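You operate a simulated robot arm through the tools that you are given. There is no shell and no other tool. Be economical: measure what you need, move in short steps, check, and stop when the job is done.

Carry out the task below with a simulated robot arm. There is one attempt and no reset: what you move stays moved.

Task
Wipe up the spill, dry your hands on the towel, then switch the wash breaker on.
Fine: use the grey cloth and put it back.

The check looks at the end state, three seconds after you hand in, the way a careful person would. Anything else that was tipped, shoved, dropped, spilled or broken makes it a failure. Flat cloth is picked up by pressing the open fingertips on it (5 to 10 N) and closing them slowly along it; thin cloth reads only 2 to 8 mm in the jaws.

Robot
A 6-joint arm with a two-finger parallel gripper, fixed in place. Base frame: the origin is at the foot of the arm, x ahead of it, y to its left, z up. Units: mm, degrees, N and s.
With the tool pointing down near the work surface it reaches from about 320 to 700 mm from the base axis. Its first joint turns from -166.0 to 166.0 degrees. Payload 4.1 kg.
The TCP is the grasp point between the finger pads, 23 mm short of the fingertips. In the tool frame z runs along the fingers and y along their closing line. Largest opening 94 mm; finger width 38, thickness 10; the body of the gripper, 54 by 96 mm, starts 39 mm behind the TCP.
Orientation is that of the tool frame in the base frame, as [roll, pitch, yaw] about the fixed x, y, z axes, in that order (R = Rz(yaw) Ry(pitch) Rx(roll)). With the fingers straight down and closing along the base's y, the tool's x points along the base's -x, its y along +y and its z along -z.

Tools
- The arm moves only by the tool nudge_tool. Its argument "targets" is a list of rows, each a list of 7 numbers: the shift along the tool's x, y, z in mm, then the turn, a rotation vector about the tool's x, y, z in degrees, then the closure, from 0 (fully open) to 1 (shut). In form: [[tx, ty, tz, ax, ay, az, jaw], ...]. A call has 1 to 12 rows; each row is the pose to reach, as a shift and turn from the pose commanded when the call began, along the tool's axes at that moment. Rows are played at 5 a second. More than 50 mm and 8.6 degrees between two rows, or a gripper value outside its range, and nothing of the call is played. A pose out of reach is approached as far as the arm can. The call stops where the force on the tool passes 70 N (or 10 N more than at its start, if that is more) or the arm is blocked; 0.2 s more then pass. Each finger travels about 45 mm/s and halts on what it meets, pressing with about 22 N; the grip force reading is that of the motor and also rises with nothing between the fingers. The clock runs only during rows and for 0.2 s after the last one: add rows that repeat a pose to give the fingers time. It gives the time, the measured TCP pose, the force on the tool (base axes), the opening and the grip force at its end, in the units of the frame above (readings bear some noise).
- Cameras (640 x 400 px; columns grow to the right, rows downward): "scene" is fixed at [49.1, 649, 1613.9]; the picture's right is [-0.48, -0.88, 0.00], its down [-0.66, 0.36, -0.66] and it looks along [0.58, -0.31, -0.76] (base axes); focal length 232 px, centre (320, 200). "wrist" rides on the gripper at [-39, 0, -44] in the tool frame; the picture's right is [0.00, -1.00, 0.00], its down [0.97, 0.00, -0.24] and it looks along [0.24, 0.00, 0.97] (tool axes); focal length 218 px, centre (320, 200). There is no depth. A picture from a camera that has moved, and an enlarged one, comes with that camera's place and axes in the base frame and with its lens.
- capture(camera): a new picture of that camera. No time passes.
- lift_body(by): slides the trunk up (or, below 0, down) by that many mm; the arm rides with it, the base frame stays. It gives what a move gives, with no picture.
- zoom(camera, box): a new picture of the part [left, top, right, bottom] of that camera's present view, enlarged. No time passes.
- hand_in(): hands the job in; it is judged then, once.

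Work in short steps. Places have to be worked out from the pictures, the camera data and where the tool is seen: move nearer, look again, correct. Check each grasp and each placing, and mend what went wrong. You have 120 turns and 84 pictures in all, those below and enlarged ones among them. Open the gripper and draw the arm clear of the work before you hand the job in, unless the task says otherwise; then end with one line.

The tools are called by a JSON object that holds its "name" and its "arguments". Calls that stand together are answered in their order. nudge_tool: Moves the arm, as the interface text tells. Its arguments: {"type":"object","properties":{"targets":{"type":"array","items":{"type":"array","items":{"type":"number"}}}},"required":["targets"]} The other tools are called the same way: lift_body (by) slides the trunk up or down; capture (camera) takes a picture; zoom (camera, box) takes an enlarged picture of a part of a camera's view; hand_in () hands the job in.

At the start:

```text
clock: 0.0
eef_pos: [244.4, 269.2, 1300.4]
orientation: [-180.0, 0.0, -180.0]
wrist_force: [0.4, 0.5, 0.3]
finger_gap: 94.1
grasp_force: 0.0
trunk travel left (down, up): [-500.0, 90.0]
```

scene: 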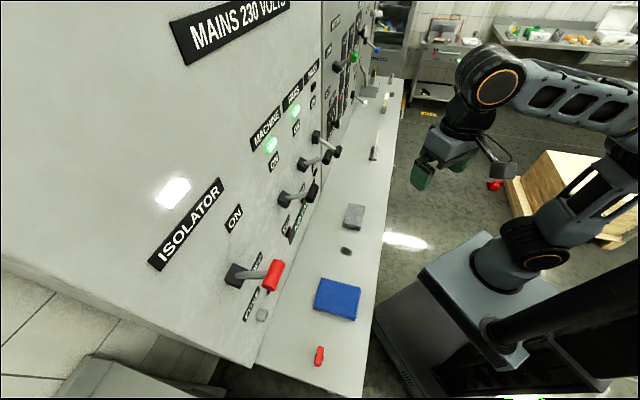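
wrist: 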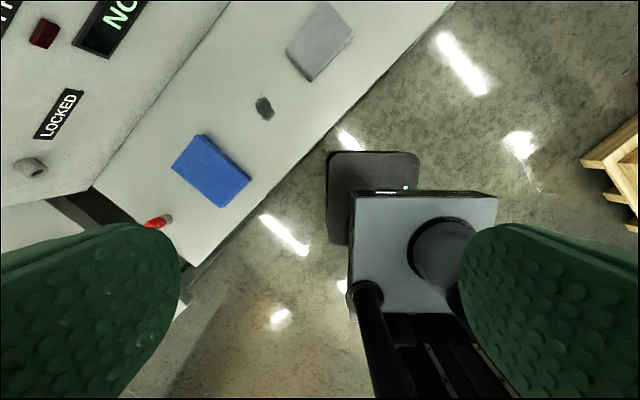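

I'll look closer at the panel and the shelf before moving anything.

{"name": "zoom", "arguments": {"camera": "scene", "box": [220, 200, 400, 400]}}

{"name": "zoom", "arguments": {"camera": "scene", "box": [230, 40, 410, 240]}}

{"name": "zoom", "arguments": {"camera": "wrist", "box": [0, 0, 400, 250]}}

```text
2.00 times, centred on (310, 300) of scene
camera zoom: at [49.1, 649.0, 1613.9], right [-0.48, -0.88, 0.0], down [-0.66, 0.36, -0.66], along [0.58, -0.31, -0.76], focal length 463 px, centre (340, 0)
```

zoom: 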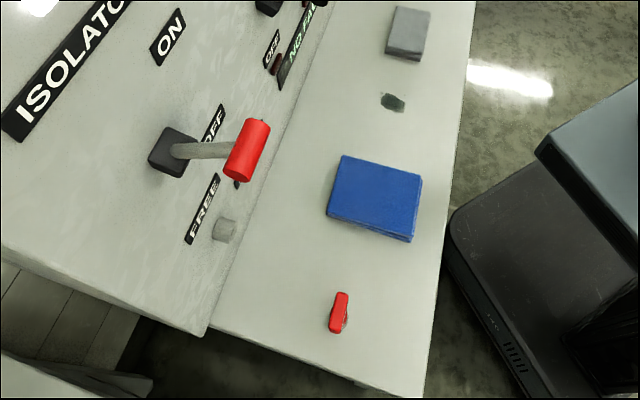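

```text
2.00 times, centred on (320, 140) of scene
camera zoom: at [49.1, 649.0, 1613.9], right [-0.48, -0.88, 0.0], down [-0.66, 0.36, -0.66], along [0.58, -0.31, -0.76], focal length 463 px, centre (320, 320)
```

zoom: 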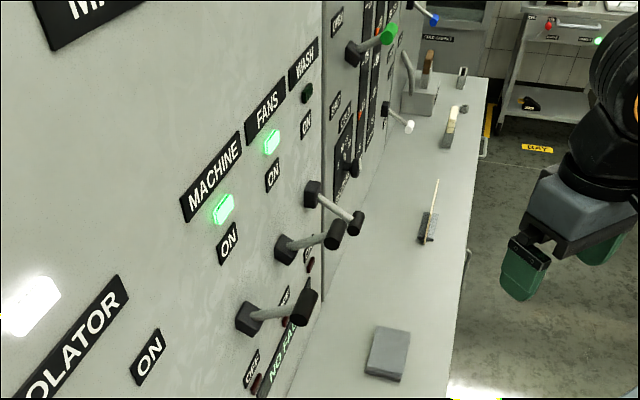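

```text
1.60 times, centred on (200, 125) of wrist
camera zoom: at [282.8, 270.5, 1344.7], right [0.0, -1.0, 0.0], down [-0.97, 0.0, 0.24], along [-0.24, 0.0, -0.97], focal length 349 px, centre (512, 320)
```

zoom: 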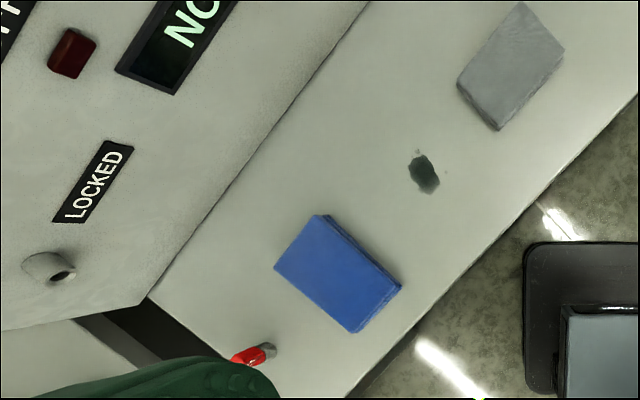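

Positions from the two views (shelf at z≈880): grey cloth centre about (472,272), spill about (358,381), blue towel about (233,491). The wash lever is down with its tip near (543,322,1165), while machine and fans are up. I'll move to a stand-off above the cloth, turned 45° to line up with the shelf.

{"name": "nudge_tool", "arguments": {"targets": [[-30, -5, 25, 0, 0, 7.5, 0], [-60, -10, 50, 0, 0, 15, 0], [-90, -15, 75, 0, 0, 22.5, 0], [-120, -20, 100, 0, 0, 30, 0], [-150, -25, 125, 0, 0, 37.5, 0], [-180, -30, 150, 0, 0, 45, 0], [-180, -30, 150, 0, 0, 45, 0]]}}

{"name": "capture", "arguments": {"camera": "scene"}}

{"name": "capture", "arguments": {"camera": "wrist"}}

```text
clock: 1.6
eef_pos: [423.9, 240.6, 1150.1]
orientation: [180.0, 0.0, 134.9]
wrist_force: [-0.5, -0.3, 0.1]
finger_gap: 94.0
grasp_force: 0.0
trunk travel left (down, up): [-500.0, 90.0]
```

```text
78 pictures are left
```

scene: 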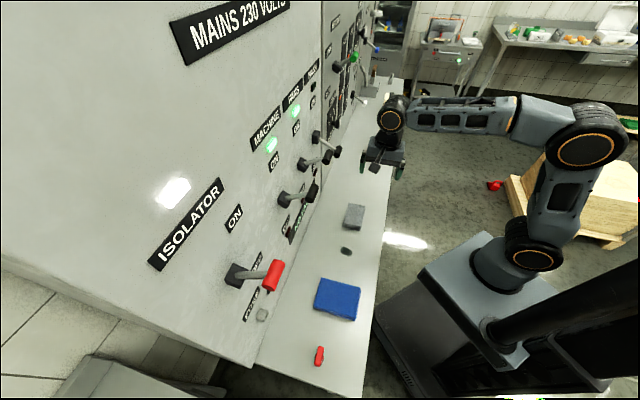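

```text
77 pictures are left
camera wrist: at [451.7, 213.0, 1193.8], right [-0.71, -0.71, 0.0], down [-0.69, 0.69, 0.24], along [-0.17, 0.17, -0.97], focal length 218 px, centre (320, 200)
```

wrist: 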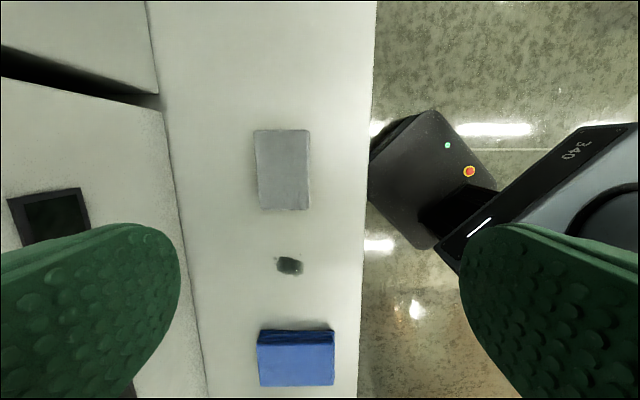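

The wrist view confirms the cloth at (468,272), aligned with the shelf, about 75 wide. I'll descend over it with the fingers part-closed to about 50 mm so the tips land on the cloth.

{"name": "nudge_tool", "arguments": {"targets": [[-2, 12, 40, 0, 0, 0, 0.45], [-4, 26, 80, 0, 0, 0, 0.45], [-7, 40, 115, 0, 0, 0, 0.45], [-9, 53, 155, 0, 0, 0, 0.45], [-9, 53, 190, 0, 0, 0, 0.45], [-9, 53, 210, 0, 0, 0, 0.45], [-9, 53, 210, 0, 0, 0, 0.45]]}}

{"name": "capture", "arguments": {"camera": "wrist"}}

{"name": "capture", "arguments": {"camera": "scene"}}

```text
clock: 3.2
eef_pos: [466.1, 271.0, 940.6]
orientation: [-180.0, 0.0, 135.2]
wrist_force: [-0.4, -0.2, -0.1]
finger_gap: 51.7
grasp_force: 0.0
trunk travel left (down, up): [-500.0, 90.0]
```

```text
76 pictures are left
camera wrist: at [494.1, 244.3, 984.7], right [-0.71, -0.71, 0.0], down [-0.69, 0.69, 0.24], along [-0.17, 0.17, -0.97], focal length 218 px, centre (320, 200)
```

wrist: 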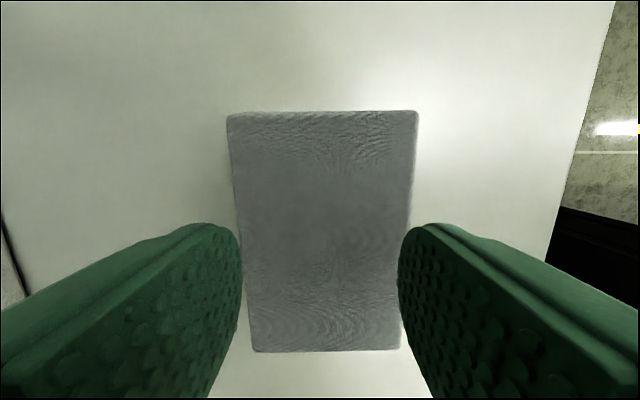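

```text
75 pictures are left
```

scene: 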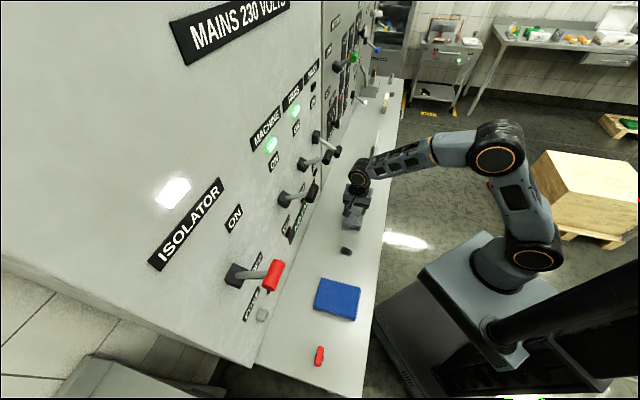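

Centered over the cloth with the tips at z≈918. Lowering gently to find contact.

{"name": "nudge_tool", "arguments": {"targets": [[0, 0, 10, 0, 0, 0, 0.45], [0, 0, 20, 0, 0, 0, 0.45], [0, 0, 22, 0, 0, 0, 0.45], [0, 0, 24, 0, 0, 0, 0.45]]}}

```text
clock: 4.3
eef_pos: [468.6, 273.2, 926.5]
orientation: [179.0, 0.2, 135.0]
wrist_force: [-9.6, -2.9, 32.4]
finger_gap: 55.9
grasp_force: 4.1
trunk travel left (down, up): [-500.0, 90.0]
stopped in row 4: the force on the tool passed its limit (the readings are from after the stop); the commanded pose is now the measured one
```

Contact came earlier than expected (tips near z≈904) with 32 N; backing off a little and looking.

{"name": "nudge_tool", "arguments": {"targets": [[0, 0, -3, 0, 0, 0, 0.45], [0, 0, -6, 1, 0, 0, 0.45], [0, 0, -6, 1, 0, 0, 0.45]]}}

{"name": "capture", "arguments": {"camera": "wrist"}}

{"name": "zoom", "arguments": {"camera": "scene", "box": [280, 140, 420, 260]}}

```text
clock: 5.1
eef_pos: [468.9, 273.2, 927.3]
orientation: [-179.7, 0.1, 135.0]
wrist_force: [-0.1, 1.1, -0.1]
finger_gap: 51.7
grasp_force: 0.0
trunk travel left (down, up): [-500.0, 90.0]
```

```text
74 pictures are left
camera wrist: at [497.1, 246.4, 971.8], right [-0.71, -0.71, 0.01], down [-0.69, 0.69, 0.24], along [-0.17, 0.16, -0.97], focal length 218 px, centre (320, 200)
```

wrist: 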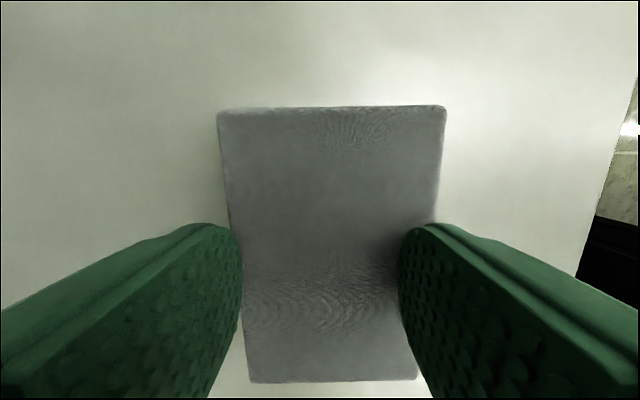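

```text
3.33 times, centred on (350, 200) of scene
camera zoom: at [49.1, 649.0, 1613.9], right [-0.48, -0.88, 0.0], down [-0.66, 0.36, -0.66], along [0.58, -0.31, -0.76], focal length 772 px, centre (220, 200)
```

zoom: 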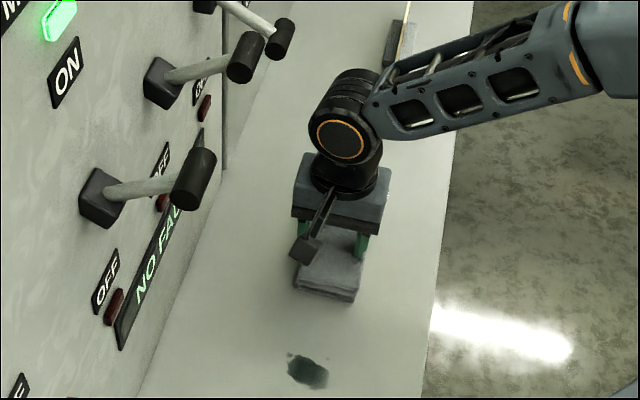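

The cloth is a ~20 mm folded pad; the fingers sit ~4 mm too far toward the panel side. I'll shift, narrow to about 46 mm, and descend 2 mm.

{"name": "nudge_tool", "arguments": {"targets": [[0, -4, -1, 0, 0, 0, 0.51], [0, -4, 0, 0, 0, 0, 0.51], [0, -4, 1, 0, 0, 0, 0.51], [0, -4, 2, 0, 0, 0, 0.51], [0, -4, 2, 0, 0, 0, 0.51]]}}

```text
clock: 6.3
eef_pos: [467.0, 270.7, 927.5]
orientation: [-179.7, 0.1, 135.0]
wrist_force: [-0.1, 1.2, 3.7]
finger_gap: 46.0
grasp_force: 0.3
trunk travel left (down, up): [-500.0, 90.0]
```

Light contact, 3.7 N. One more millimetre or so to reach 5–10 N.

{"name": "nudge_tool", "arguments": {"targets": [[0, 0, 1, 0, 0, 0, 0.51], [0, 0, 1.5, 0, 0, 0, 0.51]]}}

```text
clock: 6.9
eef_pos: [466.9, 270.0, 926.0]
orientation: [-179.9, 0.1, 134.9]
wrist_force: [-0.8, 2.5, 16.3]
finger_gap: 45.9
grasp_force: 0.2
trunk travel left (down, up): [-500.0, 90.0]
```

16 N, a touch heavy; back off 1 mm and close slowly along the cloth.

{"name": "nudge_tool", "arguments": {"targets": [[0, 0, -0.9, 0, 0, 0, 0.51], [0, 0, -0.9, 0, 0, 0, 0.55], [0, 0, -0.9, 0, 0, 0, 0.6], [0, 0, -0.9, 0, 0, 0, 0.65], [0, 0, -0.9, 0, 0, 0, 0.7], [0, 0, -0.9, 0, 0, 0, 0.75], [0, 0, -0.9, 0, 0, 0, 0.8], [0, 0, -0.9, 0, 0, 0, 0.85], [0, 0, -0.9, 0, 0, 0, 0.9], [0, 0, -0.9, 0, 0, 0, 0.95], [0, 0, -0.9, 0, 0, 0, 1], [0, 0, -0.9, 0, 0, 0, 1]]}}

{"name": "capture", "arguments": {"camera": "wrist"}}

```text
clock: 9.5
eef_pos: [466.9, 269.9, 926.5]
orientation: [-179.8, 0.1, 135.0]
wrist_force: [3.0, 2.2, 24.1]
finger_gap: 0.0
grasp_force: 21.8
trunk travel left (down, up): [-500.0, 90.0]
```

```text
72 pictures are left
camera wrist: at [494.2, 243.2, 970.6], right [-0.71, -0.71, 0.0], down [-0.69, 0.69, 0.24], along [-0.17, 0.16, -0.97], focal length 218 px, centre (320, 200)
```

wrist: 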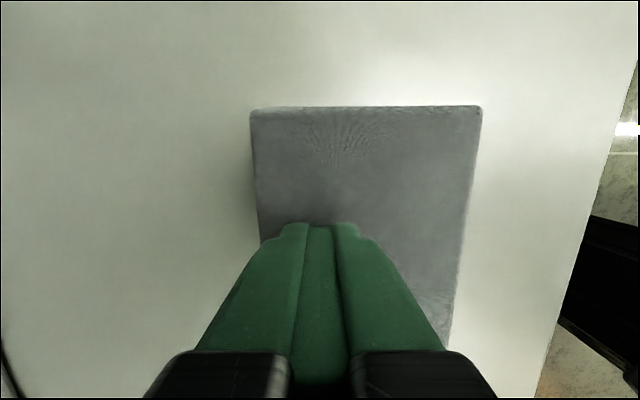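

The jaws closed empty (0 mm) and the pad looks dragged slightly outward. Rising and looking before retrying.

{"name": "nudge_tool", "arguments": {"targets": [[0, 0, -10, 0, 0, 0, 1], [0, 0, -30, 0, 0, 0, 0.6], [0, 0, -60, 0, 0, 0, 0], [0, 0, -60, 0, 0, 0, 0]]}}

{"name": "capture", "arguments": {"camera": "wrist"}}

{"name": "zoom", "arguments": {"camera": "scene", "box": [310, 180, 390, 260]}}

```text
clock: 10.5
eef_pos: [464.2, 270.7, 985.3]
orientation: [-179.6, 0.2, 135.1]
wrist_force: [0.4, 0.8, -0.1]
finger_gap: 67.7
grasp_force: 0.1
trunk travel left (down, up): [-500.0, 90.0]
```

```text
71 pictures are left
camera wrist: at [492.7, 242.4, 1029.2], right [-0.71, -0.71, 0.01], down [-0.69, 0.69, 0.24], along [-0.17, 0.16, -0.97], focal length 218 px, centre (320, 200)
```

wrist: 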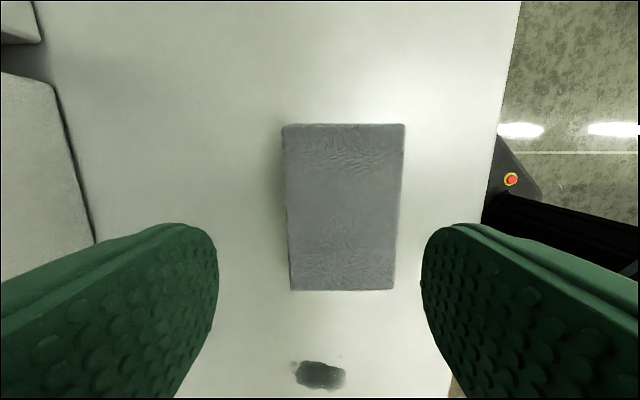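

```text
5.00 times, centred on (350, 220) of scene
camera zoom: at [49.1, 649.0, 1613.9], right [-0.48, -0.88, 0.0], down [-0.66, 0.36, -0.66], along [0.58, -0.31, -0.76], focal length 1159 px, centre (170, 100)
```

zoom: 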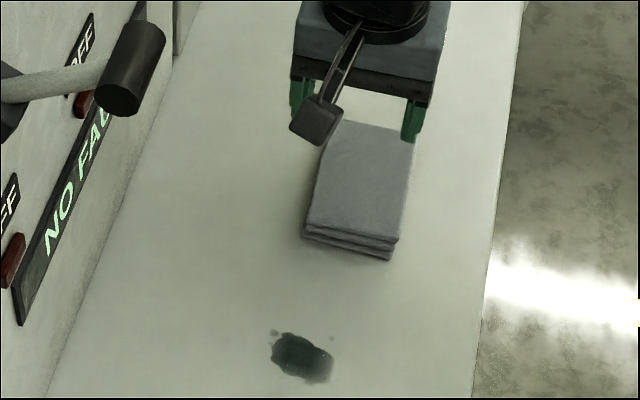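

The cloth is a folded three-layer pad ~67 mm wide, ~20 mm thick, now centred about (461,254) (original ≈(467,270)). It fits between the open jaws, so I'll straddle it and grip the whole stack by its sides.

{"name": "nudge_tool", "arguments": {"targets": [[-5, -7, 0, -0.4, 0, 0, 0], [-10, -14.4, 0, -0.4, 0, 0, 0], [-10, -14.4, 20, -0.4, 0, 0, 0], [-10, -14.4, 40, -0.4, 0, 0, 0], [-10, -14.4, 50, -0.4, 0, 0, 0], [-10, -14.4, 50, -0.4, 0, 0, 0]]}}

{"name": "capture", "arguments": {"camera": "wrist"}}

```text
clock: 11.9
eef_pos: [464.3, 253.7, 936.9]
orientation: [179.9, 0.1, 135.0]
wrist_force: [-0.1, -0.3, -1.0]
finger_gap: 94.2
grasp_force: 0.0
trunk travel left (down, up): [-500.0, 90.0]
```

```text
69 pictures are left
camera wrist: at [491.0, 227.0, 980.3], right [-0.71, -0.71, 0.0], down [-0.69, 0.69, 0.24], along [-0.17, 0.17, -0.97], focal length 218 px, centre (320, 200)
```

wrist: 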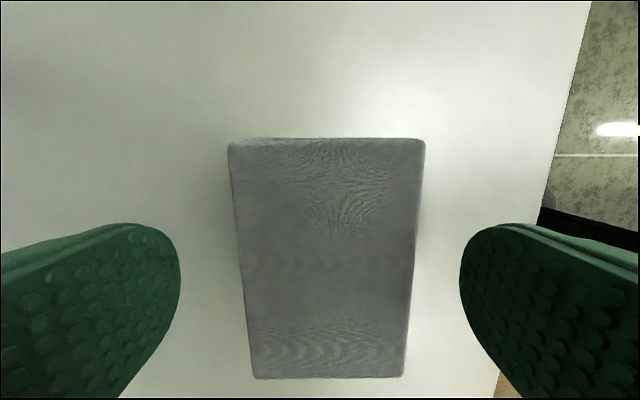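

Well centred between the jaws. Descending so the tips straddle the stack near the shelf.

{"name": "nudge_tool", "arguments": {"targets": [[0, -2, 10, 0, 0, 0, 0], [0, -2, 20, 0, 0, 0, 0], [0, -2, 25, 0, 0, 0, 0], [0, -2, 28, 0, 0, 0, 0]]}}

```text
clock: 12.9
eef_pos: [462.5, 250.8, 908.4]
orientation: [179.9, 0.0, 135.0]
wrist_force: [0.1, 0.2, 0.4]
finger_gap: 94.1
grasp_force: 0.0
trunk travel left (down, up): [-500.0, 90.0]
```

No contact, tips at about z 885. Closing slowly on the stack.

{"name": "nudge_tool", "arguments": {"targets": [[0, 0, 0, 0, 0, 0, 0.1], [0, 0, 0, 0, 0, 0, 0.2], [0, 0, 0, 0, 0, 0, 0.3], [0, 0, 0, 0, 0, 0, 0.4], [0, 0, 0, 0, 0, 0, 0.5], [0, 0, 0, 0, 0, 0, 0.6], [0, 0, 0, 0, 0, 0, 0.7], [0, 0, 0, 0, 0, 0, 0.7]]}}

{"name": "capture", "arguments": {"camera": "wrist"}}

```text
clock: 14.7
eef_pos: [462.9, 251.3, 909.6]
orientation: [180.0, 0.0, 134.9]
wrist_force: [1.4, -0.1, 0.6]
finger_gap: 69.4
grasp_force: 22.7
trunk travel left (down, up): [-500.0, 90.0]
```

```text
68 pictures are left
camera wrist: at [489.9, 225.0, 953.1], right [-0.71, -0.71, 0.0], down [-0.69, 0.69, 0.24], along [-0.17, 0.17, -0.97], focal length 218 px, centre (320, 200)
```

wrist: 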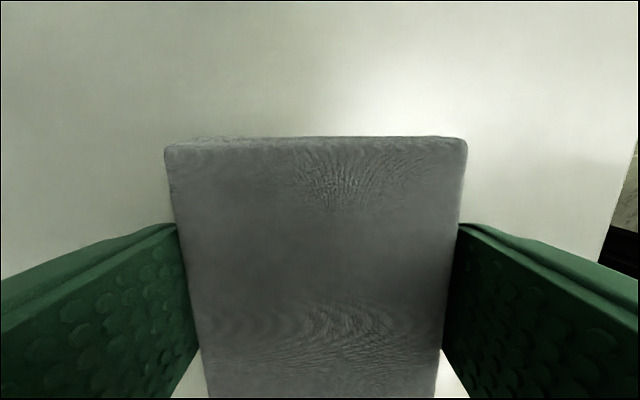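

Firm grip at 69 mm. Lifting 15 mm and checking it comes along, then shifting toward the spill at (354,380).

{"name": "nudge_tool", "arguments": {"targets": [[0, 0, -8, 0, 0, 0, 0.8], [0, 0, -16, 0, 0, 0, 0.8], [20, 3, -16, 0, 0, 0, 0.8], [45, 6, -16, 0, 0, 0, 0.8], [70, 10, -16, 0, 0, 0, 0.8], [93, 14, -16, 0, 0, 0, 0.8], [93, 14, -16, 0, 0, 0, 0.8]]}}

{"name": "capture", "arguments": {"camera": "wrist"}}

{"name": "zoom", "arguments": {"camera": "scene", "box": [290, 180, 410, 280]}}

```text
clock: 16.3
eef_pos: [408.0, 326.4, 922.4]
orientation: [179.9, 0.2, 135.1]
wrist_force: [-0.2, -1.0, -0.2]
finger_gap: 69.2
grasp_force: 22.2
trunk travel left (down, up): [-500.0, 90.0]
```

```text
67 pictures are left
camera wrist: at [435.0, 299.1, 966.2], right [-0.71, -0.71, 0.0], down [-0.69, 0.69, 0.24], along [-0.17, 0.17, -0.97], focal length 218 px, centre (320, 200)
```

wrist: 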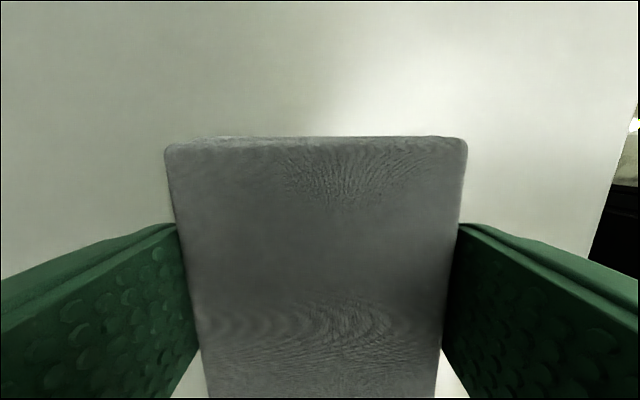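

```text
4.00 times, centred on (350, 230) of scene
camera zoom: at [49.1, 649.0, 1613.9], right [-0.48, -0.88, 0.0], down [-0.66, 0.36, -0.66], along [0.58, -0.31, -0.76], focal length 927 px, centre (200, 80)
```

zoom: 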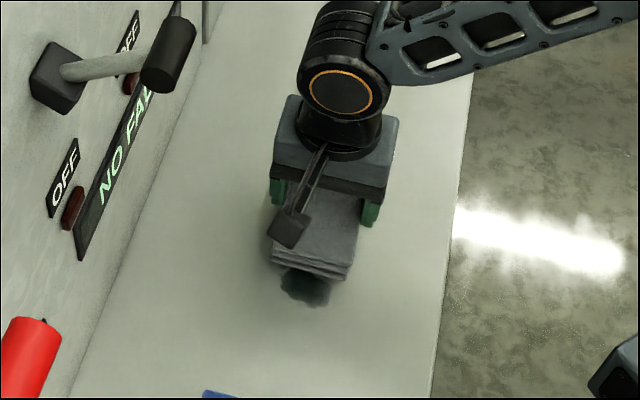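

The pad is held. Lowering it to the shelf just short of the spill.

{"name": "nudge_tool", "arguments": {"targets": [[0, 0, 8, 0, 0, 0, 0.8], [0, 0, 13, 0, 0, 0, 0.8], [0, 0, 15, 0, 0, 0, 0.8], [0, 0, 16, 0, 0, 0, 0.8]]}}

```text
clock: 17.3
eef_pos: [408.7, 327.6, 909.4]
orientation: [179.8, 0.1, 135.0]
wrist_force: [0.4, -2.0, 8.3]
finger_gap: 69.1
grasp_force: 22.2
trunk travel left (down, up): [-500.0, 90.0]
```

8 N on the shelf. Wiping back and forth across the spill.

{"name": "nudge_tool", "arguments": {"targets": [[25, 0, 0, 0, 0, 0, 0.8], [50, 0, 0, 0, 0, 0, 0.8], [75, 0, 0, 0, 0, 0, 0.8], [95, 0, 0, 0, 0, 0, 0.8], [80, 6, 0, 0, 0, 0, 0.8], [55, 6, 0, 0, 0, 0, 0.8], [75, 0, 0, 0, 0, 0, 0.8], [95, -6, 0, 0, 0, 0, 0.8], [75, -6, 0, 0, 0, 0, 0.8], [55, 0, 0, 0, 0, 0, 0.8], [75, 0, 0, 0, 0, 0, 0.8], [95, 0, 0, 0, 0, 0, 0.8]]}}

{"name": "zoom", "arguments": {"camera": "scene", "box": [290, 200, 410, 340]}}

```text
clock: 19.9
eef_pos: [338.4, 395.6, 908.1]
orientation: [179.9, 0.2, 135.1]
wrist_force: [1.5, -2.9, 10.6]
finger_gap: 69.3
grasp_force: 22.2
trunk travel left (down, up): [-500.0, 90.0]
```

```text
2.86 times, centred on (350, 270) of scene
camera zoom: at [49.1, 649.0, 1613.9], right [-0.48, -0.88, 0.0], down [-0.66, 0.36, -0.66], along [0.58, -0.31, -0.76], focal length 662 px, centre (234, 0)
```

zoom: 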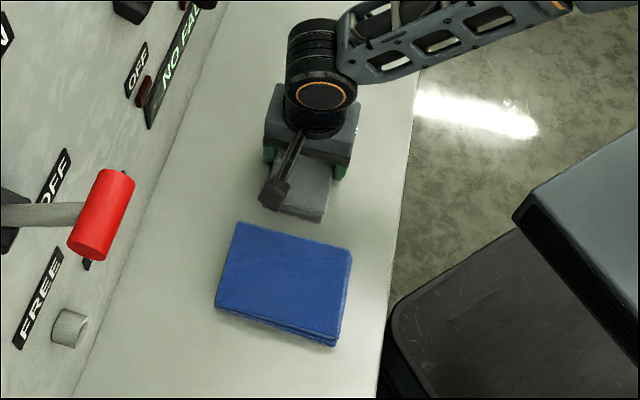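

Sweeping back off the spill area and lifting to inspect.

{"name": "nudge_tool", "arguments": {"targets": [[-25, 0, 0, 0, 0, 0, 0.8], [-50, 0, 0, 0, 0, 0, 0.8], [-75, 0, 0, 0, 0, 0, 0.8], [-100, 0, 0, 0, 0, 0, 0.8], [-100, 0, -20, 0, 0, 0, 0.8], [-135, 0, -40, 0, 0, 0, 0.8], [-170, 0, -60, 0, 0, 0, 0.8], [-170, 0, -60, 0, 0, 0, 0.8]]}}

{"name": "zoom", "arguments": {"camera": "scene", "box": [290, 180, 410, 300]}}

{"name": "capture", "arguments": {"camera": "wrist"}}

```text
clock: 21.7
eef_pos: [458.6, 276.2, 969.0]
orientation: [179.9, 0.1, 134.9]
wrist_force: [0.6, 1.0, 0.3]
finger_gap: 69.2
grasp_force: 21.8
trunk travel left (down, up): [-500.0, 90.0]
```

```text
3.33 times, centred on (350, 240) of scene
camera zoom: at [49.1, 649.0, 1613.9], right [-0.48, -0.88, 0.0], down [-0.66, 0.36, -0.66], along [0.58, -0.31, -0.76], focal length 772 px, centre (220, 67)
```

zoom: 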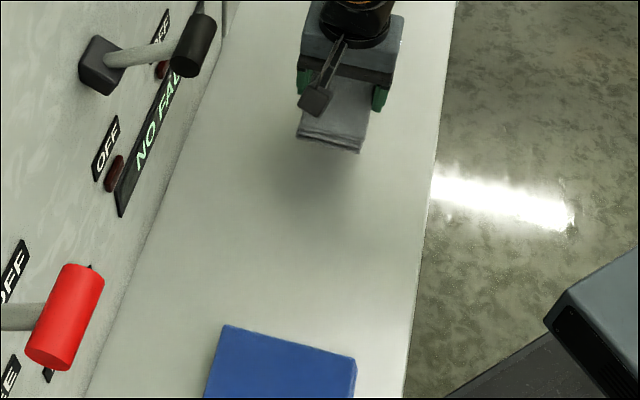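

```text
63 pictures are left
camera wrist: at [484.6, 248.9, 1013.1], right [-0.71, -0.71, 0.0], down [-0.69, 0.69, 0.24], along [-0.17, 0.17, -0.97], focal length 218 px, centre (320, 200)
```

wrist: 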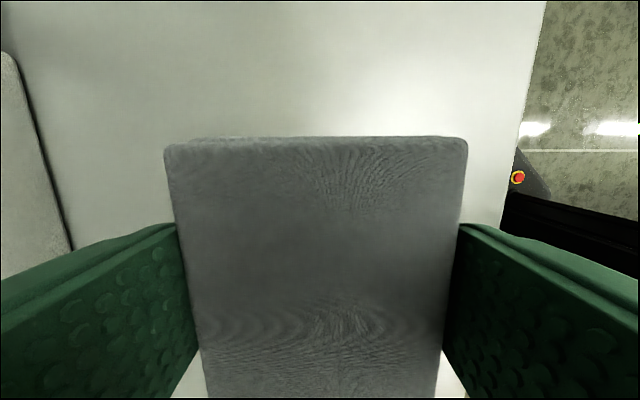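

The spill is gone. Putting the pad back at its original centre (465.5, 271), which needs the TCP at about (474, 262), then releasing.

{"name": "nudge_tool", "arguments": {"targets": [[-10, 1, 15, 0, 0, 0, 0.8], [-21, 1.2, 30, 0, 0, 0, 0.8], [-21, 1.2, 45, 0, 0, 0, 0.8], [-21, 1.2, 53, 0, 0, 0, 0.8], [-21, 1.2, 57, 0, 0, 0, 0.8], [-21, 1.2, 59, 0, 0, 0, 0.8], [-21, 1.2, 59, 0, 0, 0, 0.8]]}}

```text
clock: 23.3
eef_pos: [474.9, 262.0, 910.1]
orientation: [180.0, 0.2, 135.1]
wrist_force: [-0.6, 0.4, -1.5]
finger_gap: 69.2
grasp_force: 21.9
trunk travel left (down, up): [-500.0, 90.0]
```

On target, bottom about touching. Lowering 1 mm more, opening slowly, then rising.

{"name": "nudge_tool", "arguments": {"targets": [[0, 0, 1, 0, 0, 0, 0.8], [0, 0, 1, 0, 0, 0, 0.2], [0, 0, 1, 0, 0, 0, 0.1], [0, 0, 1, 0, 0, 0, 0], [0, 0, 1, 0, 0, 0, 0], [0, 0, -15, 0, 0, 0, 0], [0, 0, -40, 0, 0, 0, 0], [0, 0, -80, 0, 0, 0, 0], [0, 0, -120, 0, 0, 0, 0], [0, 0, -120, 0, 0, 0, 0]]}}

{"name": "capture", "arguments": {"camera": "wrist"}}

{"name": "capture", "arguments": {"camera": "scene"}}

```text
clock: 25.5
eef_pos: [474.5, 259.2, 1029.1]
orientation: [179.8, 0.0, 135.0]
wrist_force: [-0.7, -0.2, -0.1]
finger_gap: 94.1
grasp_force: 0.0
trunk travel left (down, up): [-500.0, 90.0]
```

```text
62 pictures are left
camera wrist: at [502.9, 232.3, 1073.4], right [-0.71, -0.71, 0.0], down [-0.69, 0.69, 0.24], along [-0.17, 0.17, -0.97], focal length 218 px, centre (320, 200)
```

wrist: 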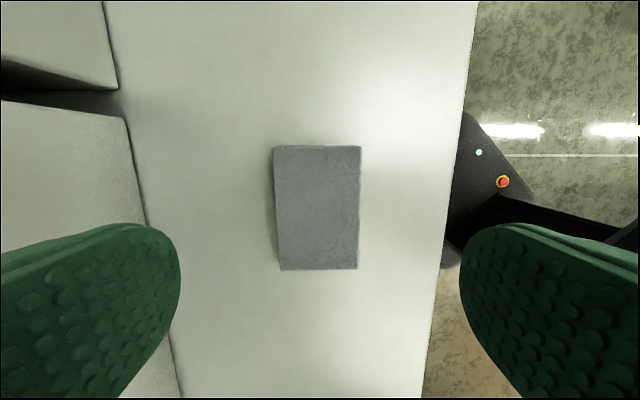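

```text
61 pictures are left
```

scene: 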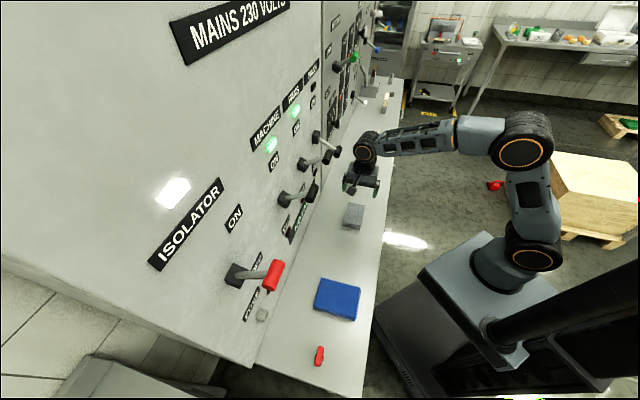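

The pad is back at (467,271), matching its start. Now moving over the blue towel, centred about (232,491), keeping clear of the isolator handle.

{"name": "nudge_tool", "arguments": {"targets": [[35, -10, 0, 0, 0, 0, 0], [75, -20, 0, 0, 0, 0, 0], [120, -20, 0, 0, 0, 0, 0], [165, -20, 0, 0, 0, 0, 0], [210, -20, 0, 0, 0, 0, 0.1], [250, -15, 0, 0, 0, 0, 0.2], [285, -10, 0, 0, 0, 0, 0.3], [320, -7, 0, 0, 0, 0, 0.3], [335, -7, 0, 0, 0, 0, 0.3], [335, -7, 0, 0, 0, 0, 0.3]]}}

{"name": "capture", "arguments": {"camera": "wrist"}}

{"name": "capture", "arguments": {"camera": "scene"}}

```text
clock: 27.7
eef_pos: [234.2, 493.2, 1029.5]
orientation: [179.9, 0.2, 135.0]
wrist_force: [0.0, 0.3, 0.5]
finger_gap: 65.6
grasp_force: 0.0
trunk travel left (down, up): [-500.0, 90.0]
```

```text
60 pictures are left
camera wrist: at [260.7, 466.0, 1073.3], right [-0.71, -0.71, 0.0], down [-0.69, 0.69, 0.24], along [-0.17, 0.17, -0.97], focal length 218 px, centre (320, 200)
```

wrist: 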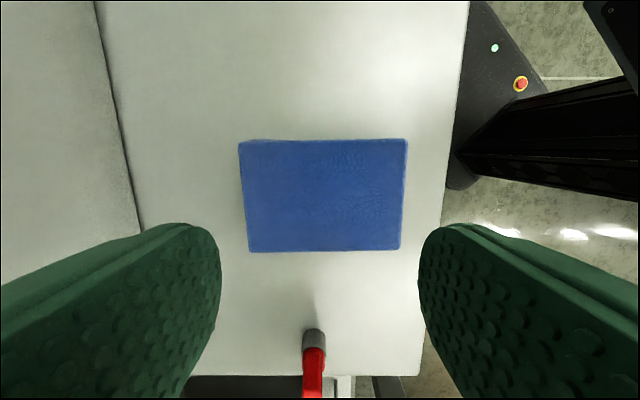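

```text
59 pictures are left
```

scene: 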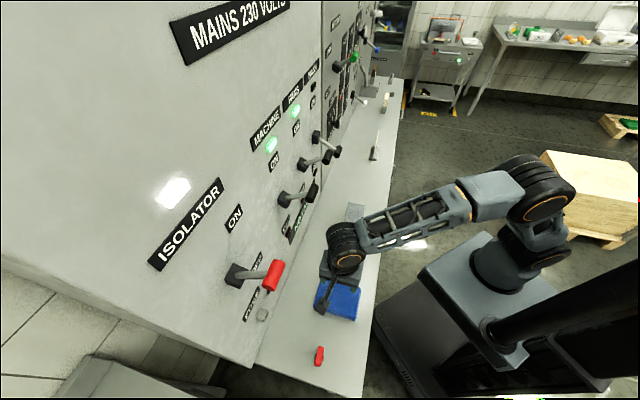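

Towel centre measured at (229,493), about 130×95. Centring and descending to just above its surface.

{"name": "nudge_tool", "arguments": {"targets": [[4, -4, 40, 0, 0, 0, 0.3], [4, -4, 75, 0, 0, 0, 0.3], [4, -4, 92, 0, 0, 0, 0.3], [4, -4, 95, 0, 0, 0, 0.3]]}}

{"name": "capture", "arguments": {"camera": "wrist"}}

```text
clock: 28.7
eef_pos: [227.4, 494.6, 933.3]
orientation: [179.8, 0.1, 135.0]
wrist_force: [0.8, -0.5, 5.9]
finger_gap: 65.7
grasp_force: 0.1
trunk travel left (down, up): [-500.0, 90.0]
```

```text
58 pictures are left
camera wrist: at [255.5, 466.0, 977.0], right [-0.71, -0.71, 0.0], down [-0.69, 0.69, 0.24], along [-0.17, 0.17, -0.97], focal length 218 px, centre (320, 200)
```

wrist: 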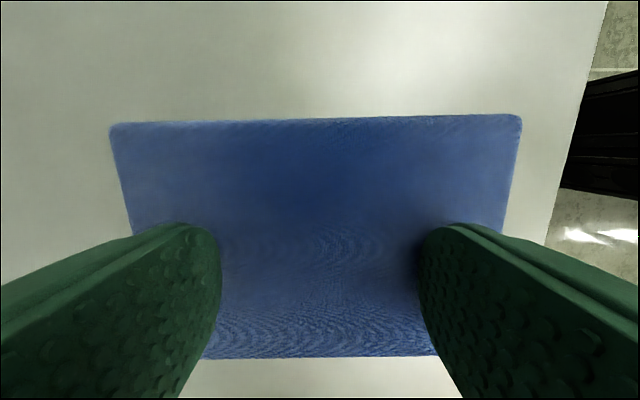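

Both fingertips are resting on the towel at 6 N. I'll press slightly and rub the fingers gently in and out symmetrically.

{"name": "nudge_tool", "arguments": {"targets": [[0, 0, 0.4, 0, 0, 0, 0.3], [0, 0, 0.4, 0, 0, 0, 0.35], [0, 0, 0.4, 0, 0, 0, 0.4], [0, 0, 0.4, 0, 0, 0, 0.45], [0, 0, 0.4, 0, 0, 0, 0.5], [0, 0, 0.4, 0, 0, 0, 0.5], [0, 0, 0.4, 0, 0, 0, 0.45], [0, 0, 0.4, 0, 0, 0, 0.4], [0, 0, 0.4, 0, 0, 0, 0.35], [0, 0, 0.4, 0, 0, 0, 0.3], [0, 0, 0.4, 0, 0, 0, 0.3], [0, 0, 0.4, 0, 0, 0, 0.3]]}}

{"name": "capture", "arguments": {"camera": "wrist"}}

```text
clock: 31.3
eef_pos: [228.1, 493.5, 933.4]
orientation: [179.9, 0.1, 135.0]
wrist_force: [3.2, 2.3, 10.7]
finger_gap: 64.2
grasp_force: 0.1
trunk travel left (down, up): [-500.0, 90.0]
```

```text
57 pictures are left
camera wrist: at [255.8, 465.3, 976.9], right [-0.71, -0.71, 0.0], down [-0.69, 0.69, 0.24], along [-0.17, 0.17, -0.97], focal length 218 px, centre (320, 200)
```

wrist: 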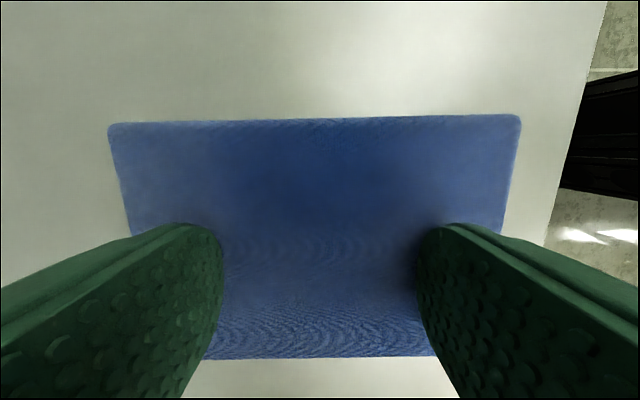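

The towel hasn't moved. One more slow rub in place, then lift clear.

{"name": "nudge_tool", "arguments": {"targets": [[0, 0, 0, 0, 0, 0, 0.35], [0, 0, 0, 0, 0, 0, 0.42], [0, 0, 0, 0, 0, 0, 0.5], [0, 0, 0, 0, 0, 0, 0.5], [0, 0, 0, 0, 0, 0, 0.42], [0, 0, 0, 0, 0, 0, 0.35], [0, 0, 0, 0, 0, 0, 0.3], [0, 0, 0, 0, 0, 0, 0.3], [0, 0, -15, 0, 0, 0, 0.3], [0, -10, -50, 0, 0, 0, 0.3], [0, -30, -90, 0, 0, 0, 0.3], [0, -30, -90, 0, 0, 0, 0.3]]}}

{"name": "capture", "arguments": {"camera": "wrist"}}

```text
clock: 33.9
eef_pos: [205.1, 470.4, 1022.2]
orientation: [-179.9, 0.2, 135.0]
wrist_force: [-0.9, -0.4, -1.1]
finger_gap: 65.8
grasp_force: 0.1
trunk travel left (down, up): [-500.0, 90.0]
```

```text
56 pictures are left
camera wrist: at [232.8, 443.9, 1066.1], right [-0.71, -0.71, 0.0], down [-0.69, 0.69, 0.24], along [-0.17, 0.17, -0.97], focal length 218 px, centre (320, 200)
```

wrist: 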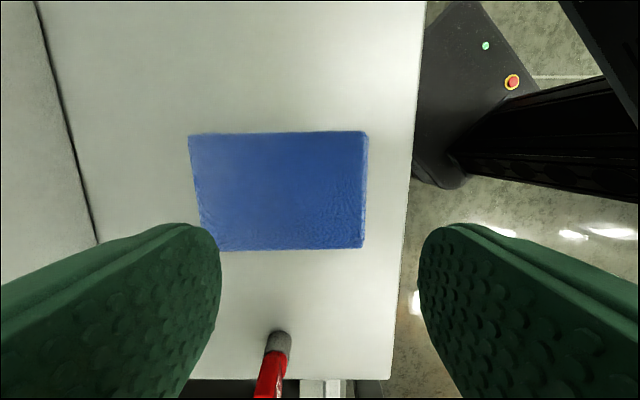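

Towel still in place and square. Now to the wash lever: first travel back along the shelf at z≈1130, standing well off the panel.

{"name": "nudge_tool", "arguments": {"targets": [[-40, 0, -15, 0, 0, 0, 0.5], [-80, 0, -30, 0, 0, 0, 0.6], [-120, 0, -45, 0, 0, 0, 0.8], [-160, 0, -60, 0, 0, 0, 1], [-200, 0, -75, 0, 0, 0, 1], [-240, 0, -90, 0, 0, 0, 1], [-280, 0, -100, 0, 0, 0, 1], [-320, 0, -110, 0, 0, 0, 1], [-345, 0, -110, 0, 0, 0, 1], [-345, 0, -110, 0, 0, 0, 1]]}}

{"name": "nudge_tool", "arguments": {"targets": [[0, 0, 0, -8, 0, 0, 1], [0, 0, 0, -16, 0, 0, 1], [0, 0, 0, -24, 0, 0, 1], [0, 0, 0, -32, 0, 0, 1], [0, 0, 0, -40, 0, 0, 1], [0, 0, 0, -45, 0, 0, 1], [0, 0, 0, -45, 0, 0, 1]]}}

{"name": "capture", "arguments": {"camera": "scene"}}

{"name": "capture", "arguments": {"camera": "wrist"}}

```text
clock: 36.1
eef_pos: [450.6, 224.9, 1134.4]
orientation: [180.0, 0.1, 135.0]
wrist_force: [0.5, -1.4, 0.9]
finger_gap: 0.1
grasp_force: 21.8
trunk travel left (down, up): [-500.0, 90.0]
```

```text
clock: 37.7
eef_pos: [451.3, 227.3, 1133.5]
orientation: [135.0, 0.2, 134.9]
wrist_force: [-0.1, -0.3, 0.3]
finger_gap: 0.2
grasp_force: 22.1
trunk travel left (down, up): [-500.0, 90.0]
```

```text
55 pictures are left
```

scene: 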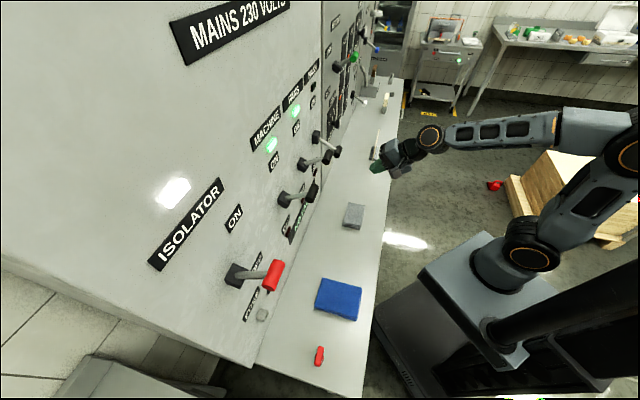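

```text
54 pictures are left
camera wrist: at [456.1, 178.3, 1164.9], right [-0.5, -0.5, -0.71], down [-0.81, 0.57, 0.17], along [0.32, 0.65, -0.69], focal length 218 px, centre (320, 200)
```

wrist: 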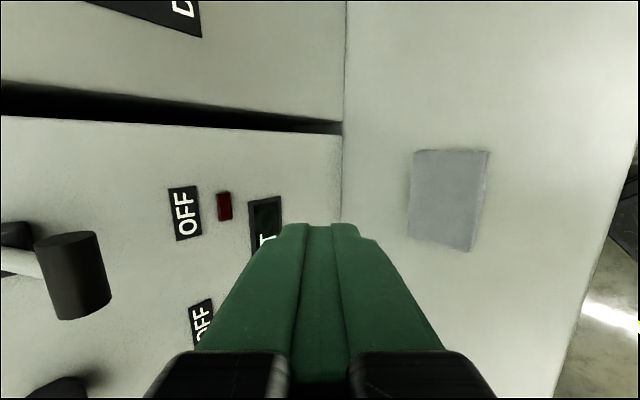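

Motion is fine and the wash handle is coming into view. Rotating the other 45° to point horizontally at the panel.

{"name": "nudge_tool", "arguments": {"targets": [[0, 0, 0, -8, 0, 0, 1], [0, 0, 0, -16, 0, 0, 1], [0, 0, 0, -24, 0, 0, 1], [0, 0, 0, -32, 0, 0, 1], [0, 0, 0, -40, 0, 0, 1], [0, 0, 0, -45, 0, 0, 1], [0, 0, 0, -45, 0, 0, 1]]}}

{"name": "capture", "arguments": {"camera": "scene"}}

{"name": "capture", "arguments": {"camera": "wrist"}}

```text
clock: 39.3
eef_pos: [450.7, 227.1, 1133.6]
orientation: [89.9, 0.2, 135.0]
wrist_force: [0.5, 0.7, -0.8]
finger_gap: 0.0
grasp_force: 22.2
trunk travel left (down, up): [-500.0, 90.0]
```

```text
53 pictures are left
```

scene: 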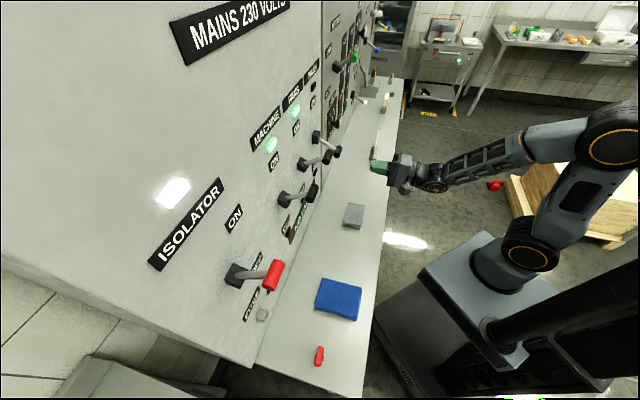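

```text
52 pictures are left
camera wrist: at [446.5, 168.6, 1134.0], right [0.0, 0.0, -1.0], down [-0.86, 0.52, 0.0], along [0.52, 0.86, 0.0], focal length 218 px, centre (320, 200)
```

wrist: 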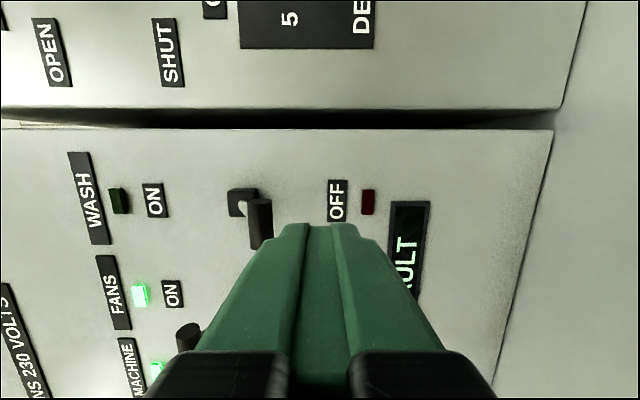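

Triangulating both views: wash handle centre ≈(522,335,1184), pivot ≈(569,379,1219); the ON fans handle sits at z≈1253. With closed fingers I'll slide in under the wash handle at the present height, aligned sideways.

{"name": "nudge_tool", "arguments": {"targets": [[12, 0, 20, 0, 0, 0, 1], [25, 0, 50, 0, 0, 0, 1], [25, 0, 80, 0, 0, 0, 1], [25, 0, 105, 0, 0, 0, 1], [25, 0, 122, 0, 0, 0, 1], [25, 0, 122, 0, 0, 0, 1]]}}

{"name": "capture", "arguments": {"camera": "wrist"}}

{"name": "zoom", "arguments": {"camera": "scene", "box": [280, 80, 420, 200]}}

```text
clock: 40.7
eef_pos: [518.7, 332.1, 1135.6]
orientation: [89.9, 0.1, 135.0]
wrist_force: [0.3, -1.2, -1.2]
finger_gap: 0.1
grasp_force: 22.1
trunk travel left (down, up): [-500.0, 90.0]
```

```text
51 pictures are left
camera wrist: at [514.5, 273.6, 1135.0], right [0.0, 0.0, -1.0], down [-0.86, 0.52, 0.0], along [0.52, 0.86, 0.0], focal length 218 px, centre (320, 200)
```

wrist: 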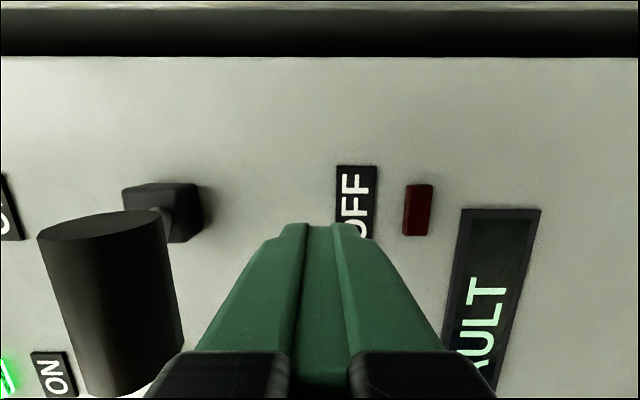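

```text
3.33 times, centred on (350, 140) of scene
camera zoom: at [49.1, 649.0, 1613.9], right [-0.48, -0.88, 0.0], down [-0.66, 0.36, -0.66], along [0.58, -0.31, -0.76], focal length 772 px, centre (220, 400)
```

zoom: 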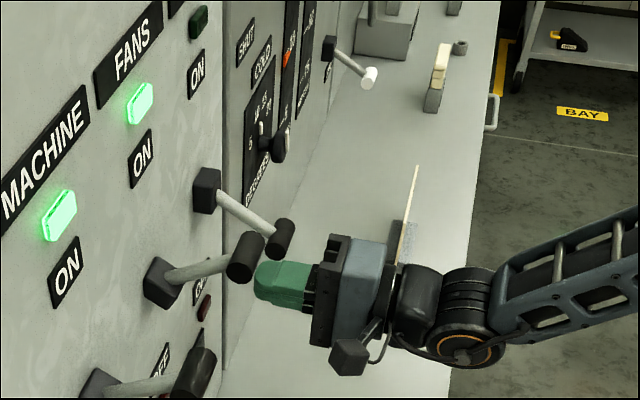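

The handle is a cross-bar directly above the closed fingers, about 26 mm clear. Lifting straight up to swing the lever.

{"name": "nudge_tool", "arguments": {"targets": [[0, 12, 0, 0, 0, 0, 1], [0, 22, 0, 0, 0, 0, 1], [0, 30, 0, 0, 0, 0, 1], [0, 38, 0, 0, 0, 0, 1], [0, 46, 0, 0, 0, 0, 1], [0, 54, 0, 0, 0, 0, 1], [0, 62, 0, 0, 0, 0, 1], [0, 70, 0, 0, 0, 0, 1], [0, 76, 0, 0, 0, 0, 1]]}}

{"name": "capture", "arguments": {"camera": "wrist"}}

{"name": "zoom", "arguments": {"camera": "scene", "box": [280, 60, 420, 180]}}

```text
clock: 42.7
eef_pos: [518.8, 332.5, 1209.9]
orientation: [89.9, 0.1, 135.0]
wrist_force: [0.4, 0.0, 0.4]
finger_gap: 0.0
grasp_force: 21.8
trunk travel left (down, up): [-500.0, 90.0]
```

```text
49 pictures are left
camera wrist: at [515.6, 273.4, 1210.0], right [0.0, 0.0, -1.0], down [-0.86, 0.52, 0.0], along [0.52, 0.86, 0.0], focal length 218 px, centre (320, 200)
```

wrist: 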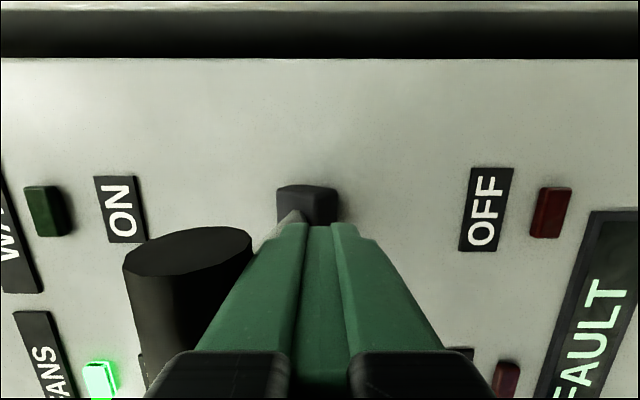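

```text
3.33 times, centred on (350, 120) of scene
camera zoom: at [49.1, 649.0, 1613.9], right [-0.48, -0.88, 0.0], down [-0.66, 0.36, -0.66], along [0.58, -0.31, -0.76], focal length 772 px, centre (220, 467)
```

zoom: 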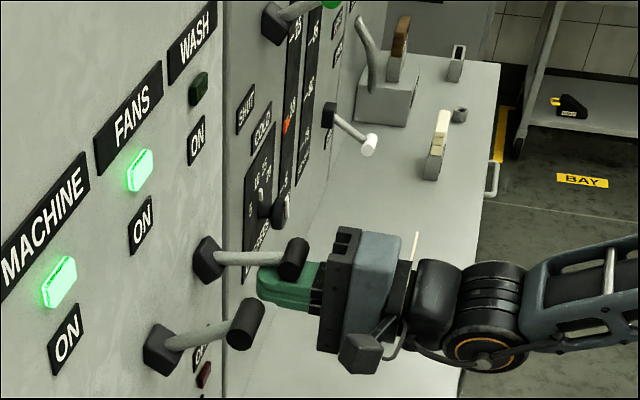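

The lever is riding up on the fingers and is just past horizontal. Continuing up toward the ON stop.

{"name": "nudge_tool", "arguments": {"targets": [[0, 6, 0, 0, 0, 0, 1], [0, 12, 0, 0, 0, 0, 1], [0, 17, 0, 0, 0, 0, 1], [0, 21, 0, 0, 0, 0, 1], [0, 24, 0, 0, 0, 0, 1]]}}

{"name": "capture", "arguments": {"camera": "wrist"}}

{"name": "zoom", "arguments": {"camera": "scene", "box": [280, 60, 420, 180]}}

```text
clock: 43.9
eef_pos: [518.7, 331.7, 1229.3]
orientation: [90.4, 0.0, 134.9]
wrist_force: [-5.6, -2.6, -19.0]
finger_gap: 0.2
grasp_force: 22.3
trunk travel left (down, up): [-500.0, 90.0]
```

```text
47 pictures are left
camera wrist: at [515.3, 273.3, 1230.7], right [0.0, -0.01, -1.0], down [-0.86, 0.52, 0.0], along [0.52, 0.86, -0.01], focal length 218 px, centre (320, 200)
```

wrist: 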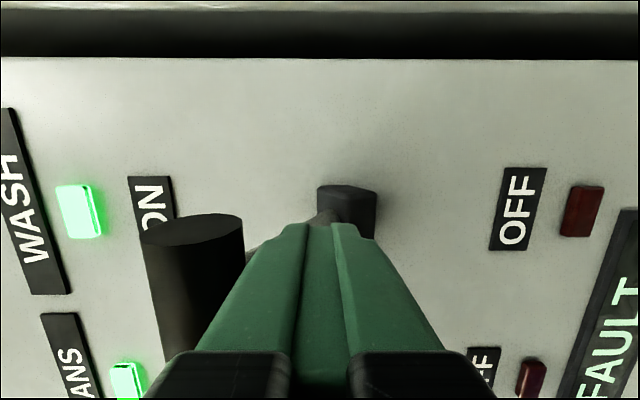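

```text
3.33 times, centred on (350, 120) of scene
camera zoom: at [49.1, 649.0, 1613.9], right [-0.48, -0.88, 0.0], down [-0.66, 0.36, -0.66], along [0.58, -0.31, -0.76], focal length 772 px, centre (220, 467)
```

zoom: 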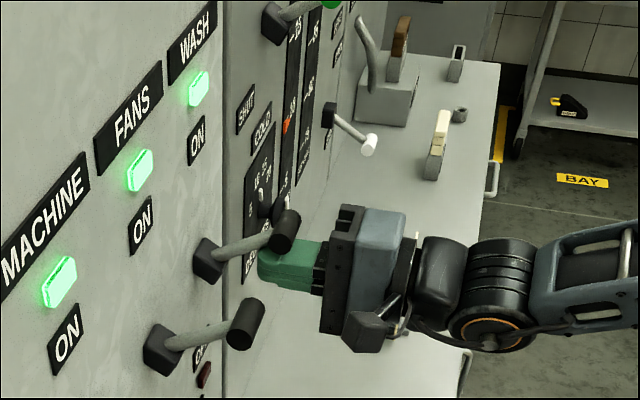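

The wash light is green and the stop is felt at 19 N. Dropping away, backing out from the panel, and opening the gripper clear.

{"name": "nudge_tool", "arguments": {"targets": [[0, -10, 0, 0, 0, 0, 1], [0, -30, 0, 0, 0, 0, 1], [0, -45, -20, 0, 0, 0, 1], [0, -45, -60, 0, 0, 0, 1], [0, -45, -100, 0, 0, 0, 1], [0, -45, -130, 0, 0, 0, 0.7], [0, -45, -130, 0, 0, 0, 0.4], [0, -45, -130, 0, 0, 0, 0], [0, -45, -130, 0, 0, 0, 0], [0, -45, -130, 0, 0, 0, 0]]}}

{"name": "capture", "arguments": {"camera": "scene"}}

{"name": "zoom", "arguments": {"camera": "scene", "box": [240, 60, 380, 200]}}

{"name": "zoom", "arguments": {"camera": "scene", "box": [260, 190, 400, 380]}}

```text
clock: 46.1
eef_pos: [425.7, 239.3, 1189.2]
orientation: [89.9, 0.1, 135.1]
wrist_force: [0.2, -0.1, 0.5]
finger_gap: 93.8
grasp_force: 0.0
trunk travel left (down, up): [-500.0, 90.0]
```

```text
45 pictures are left
```

scene: 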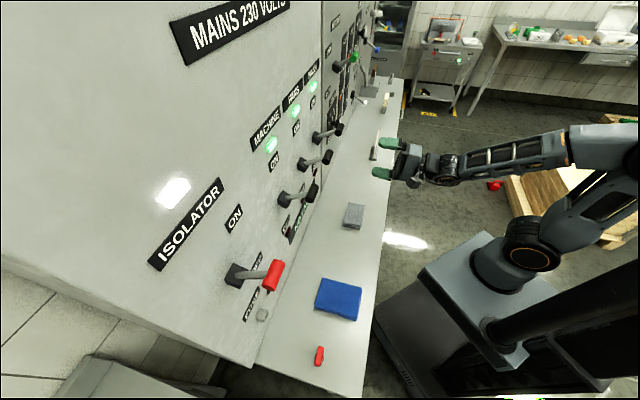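

```text
2.86 times, centred on (310, 130) of scene
camera zoom: at [49.1, 649.0, 1613.9], right [-0.48, -0.88, 0.0], down [-0.66, 0.36, -0.66], along [0.58, -0.31, -0.76], focal length 662 px, centre (349, 400)
```

zoom: 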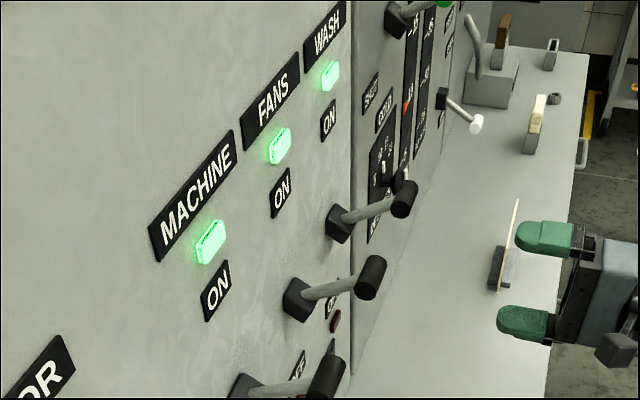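

```text
2.11 times, centred on (330, 285) of scene
camera zoom: at [49.1, 649.0, 1613.9], right [-0.48, -0.88, 0.0], down [-0.66, 0.36, -0.66], along [0.58, -0.31, -0.76], focal length 488 px, centre (299, 21)
```

zoom: 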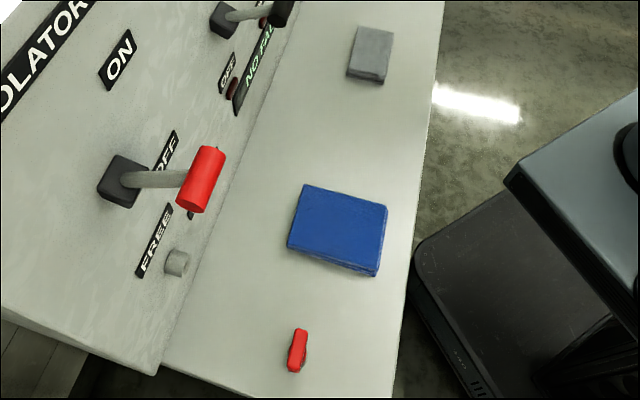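

The wash lever stays up with its light green. The spill is gone, the cloth and towel are in place, and the arm is clear with the gripper open, so I'm handing in.

{"name": "hand_in", "arguments": {}}

```text
The job is handed in.
```

I wiped up the spill with the grey cloth and put the cloth back, dried the gripper fingertips by pressing and rubbing them on the towel, and switched the wash breaker on (green light lit).
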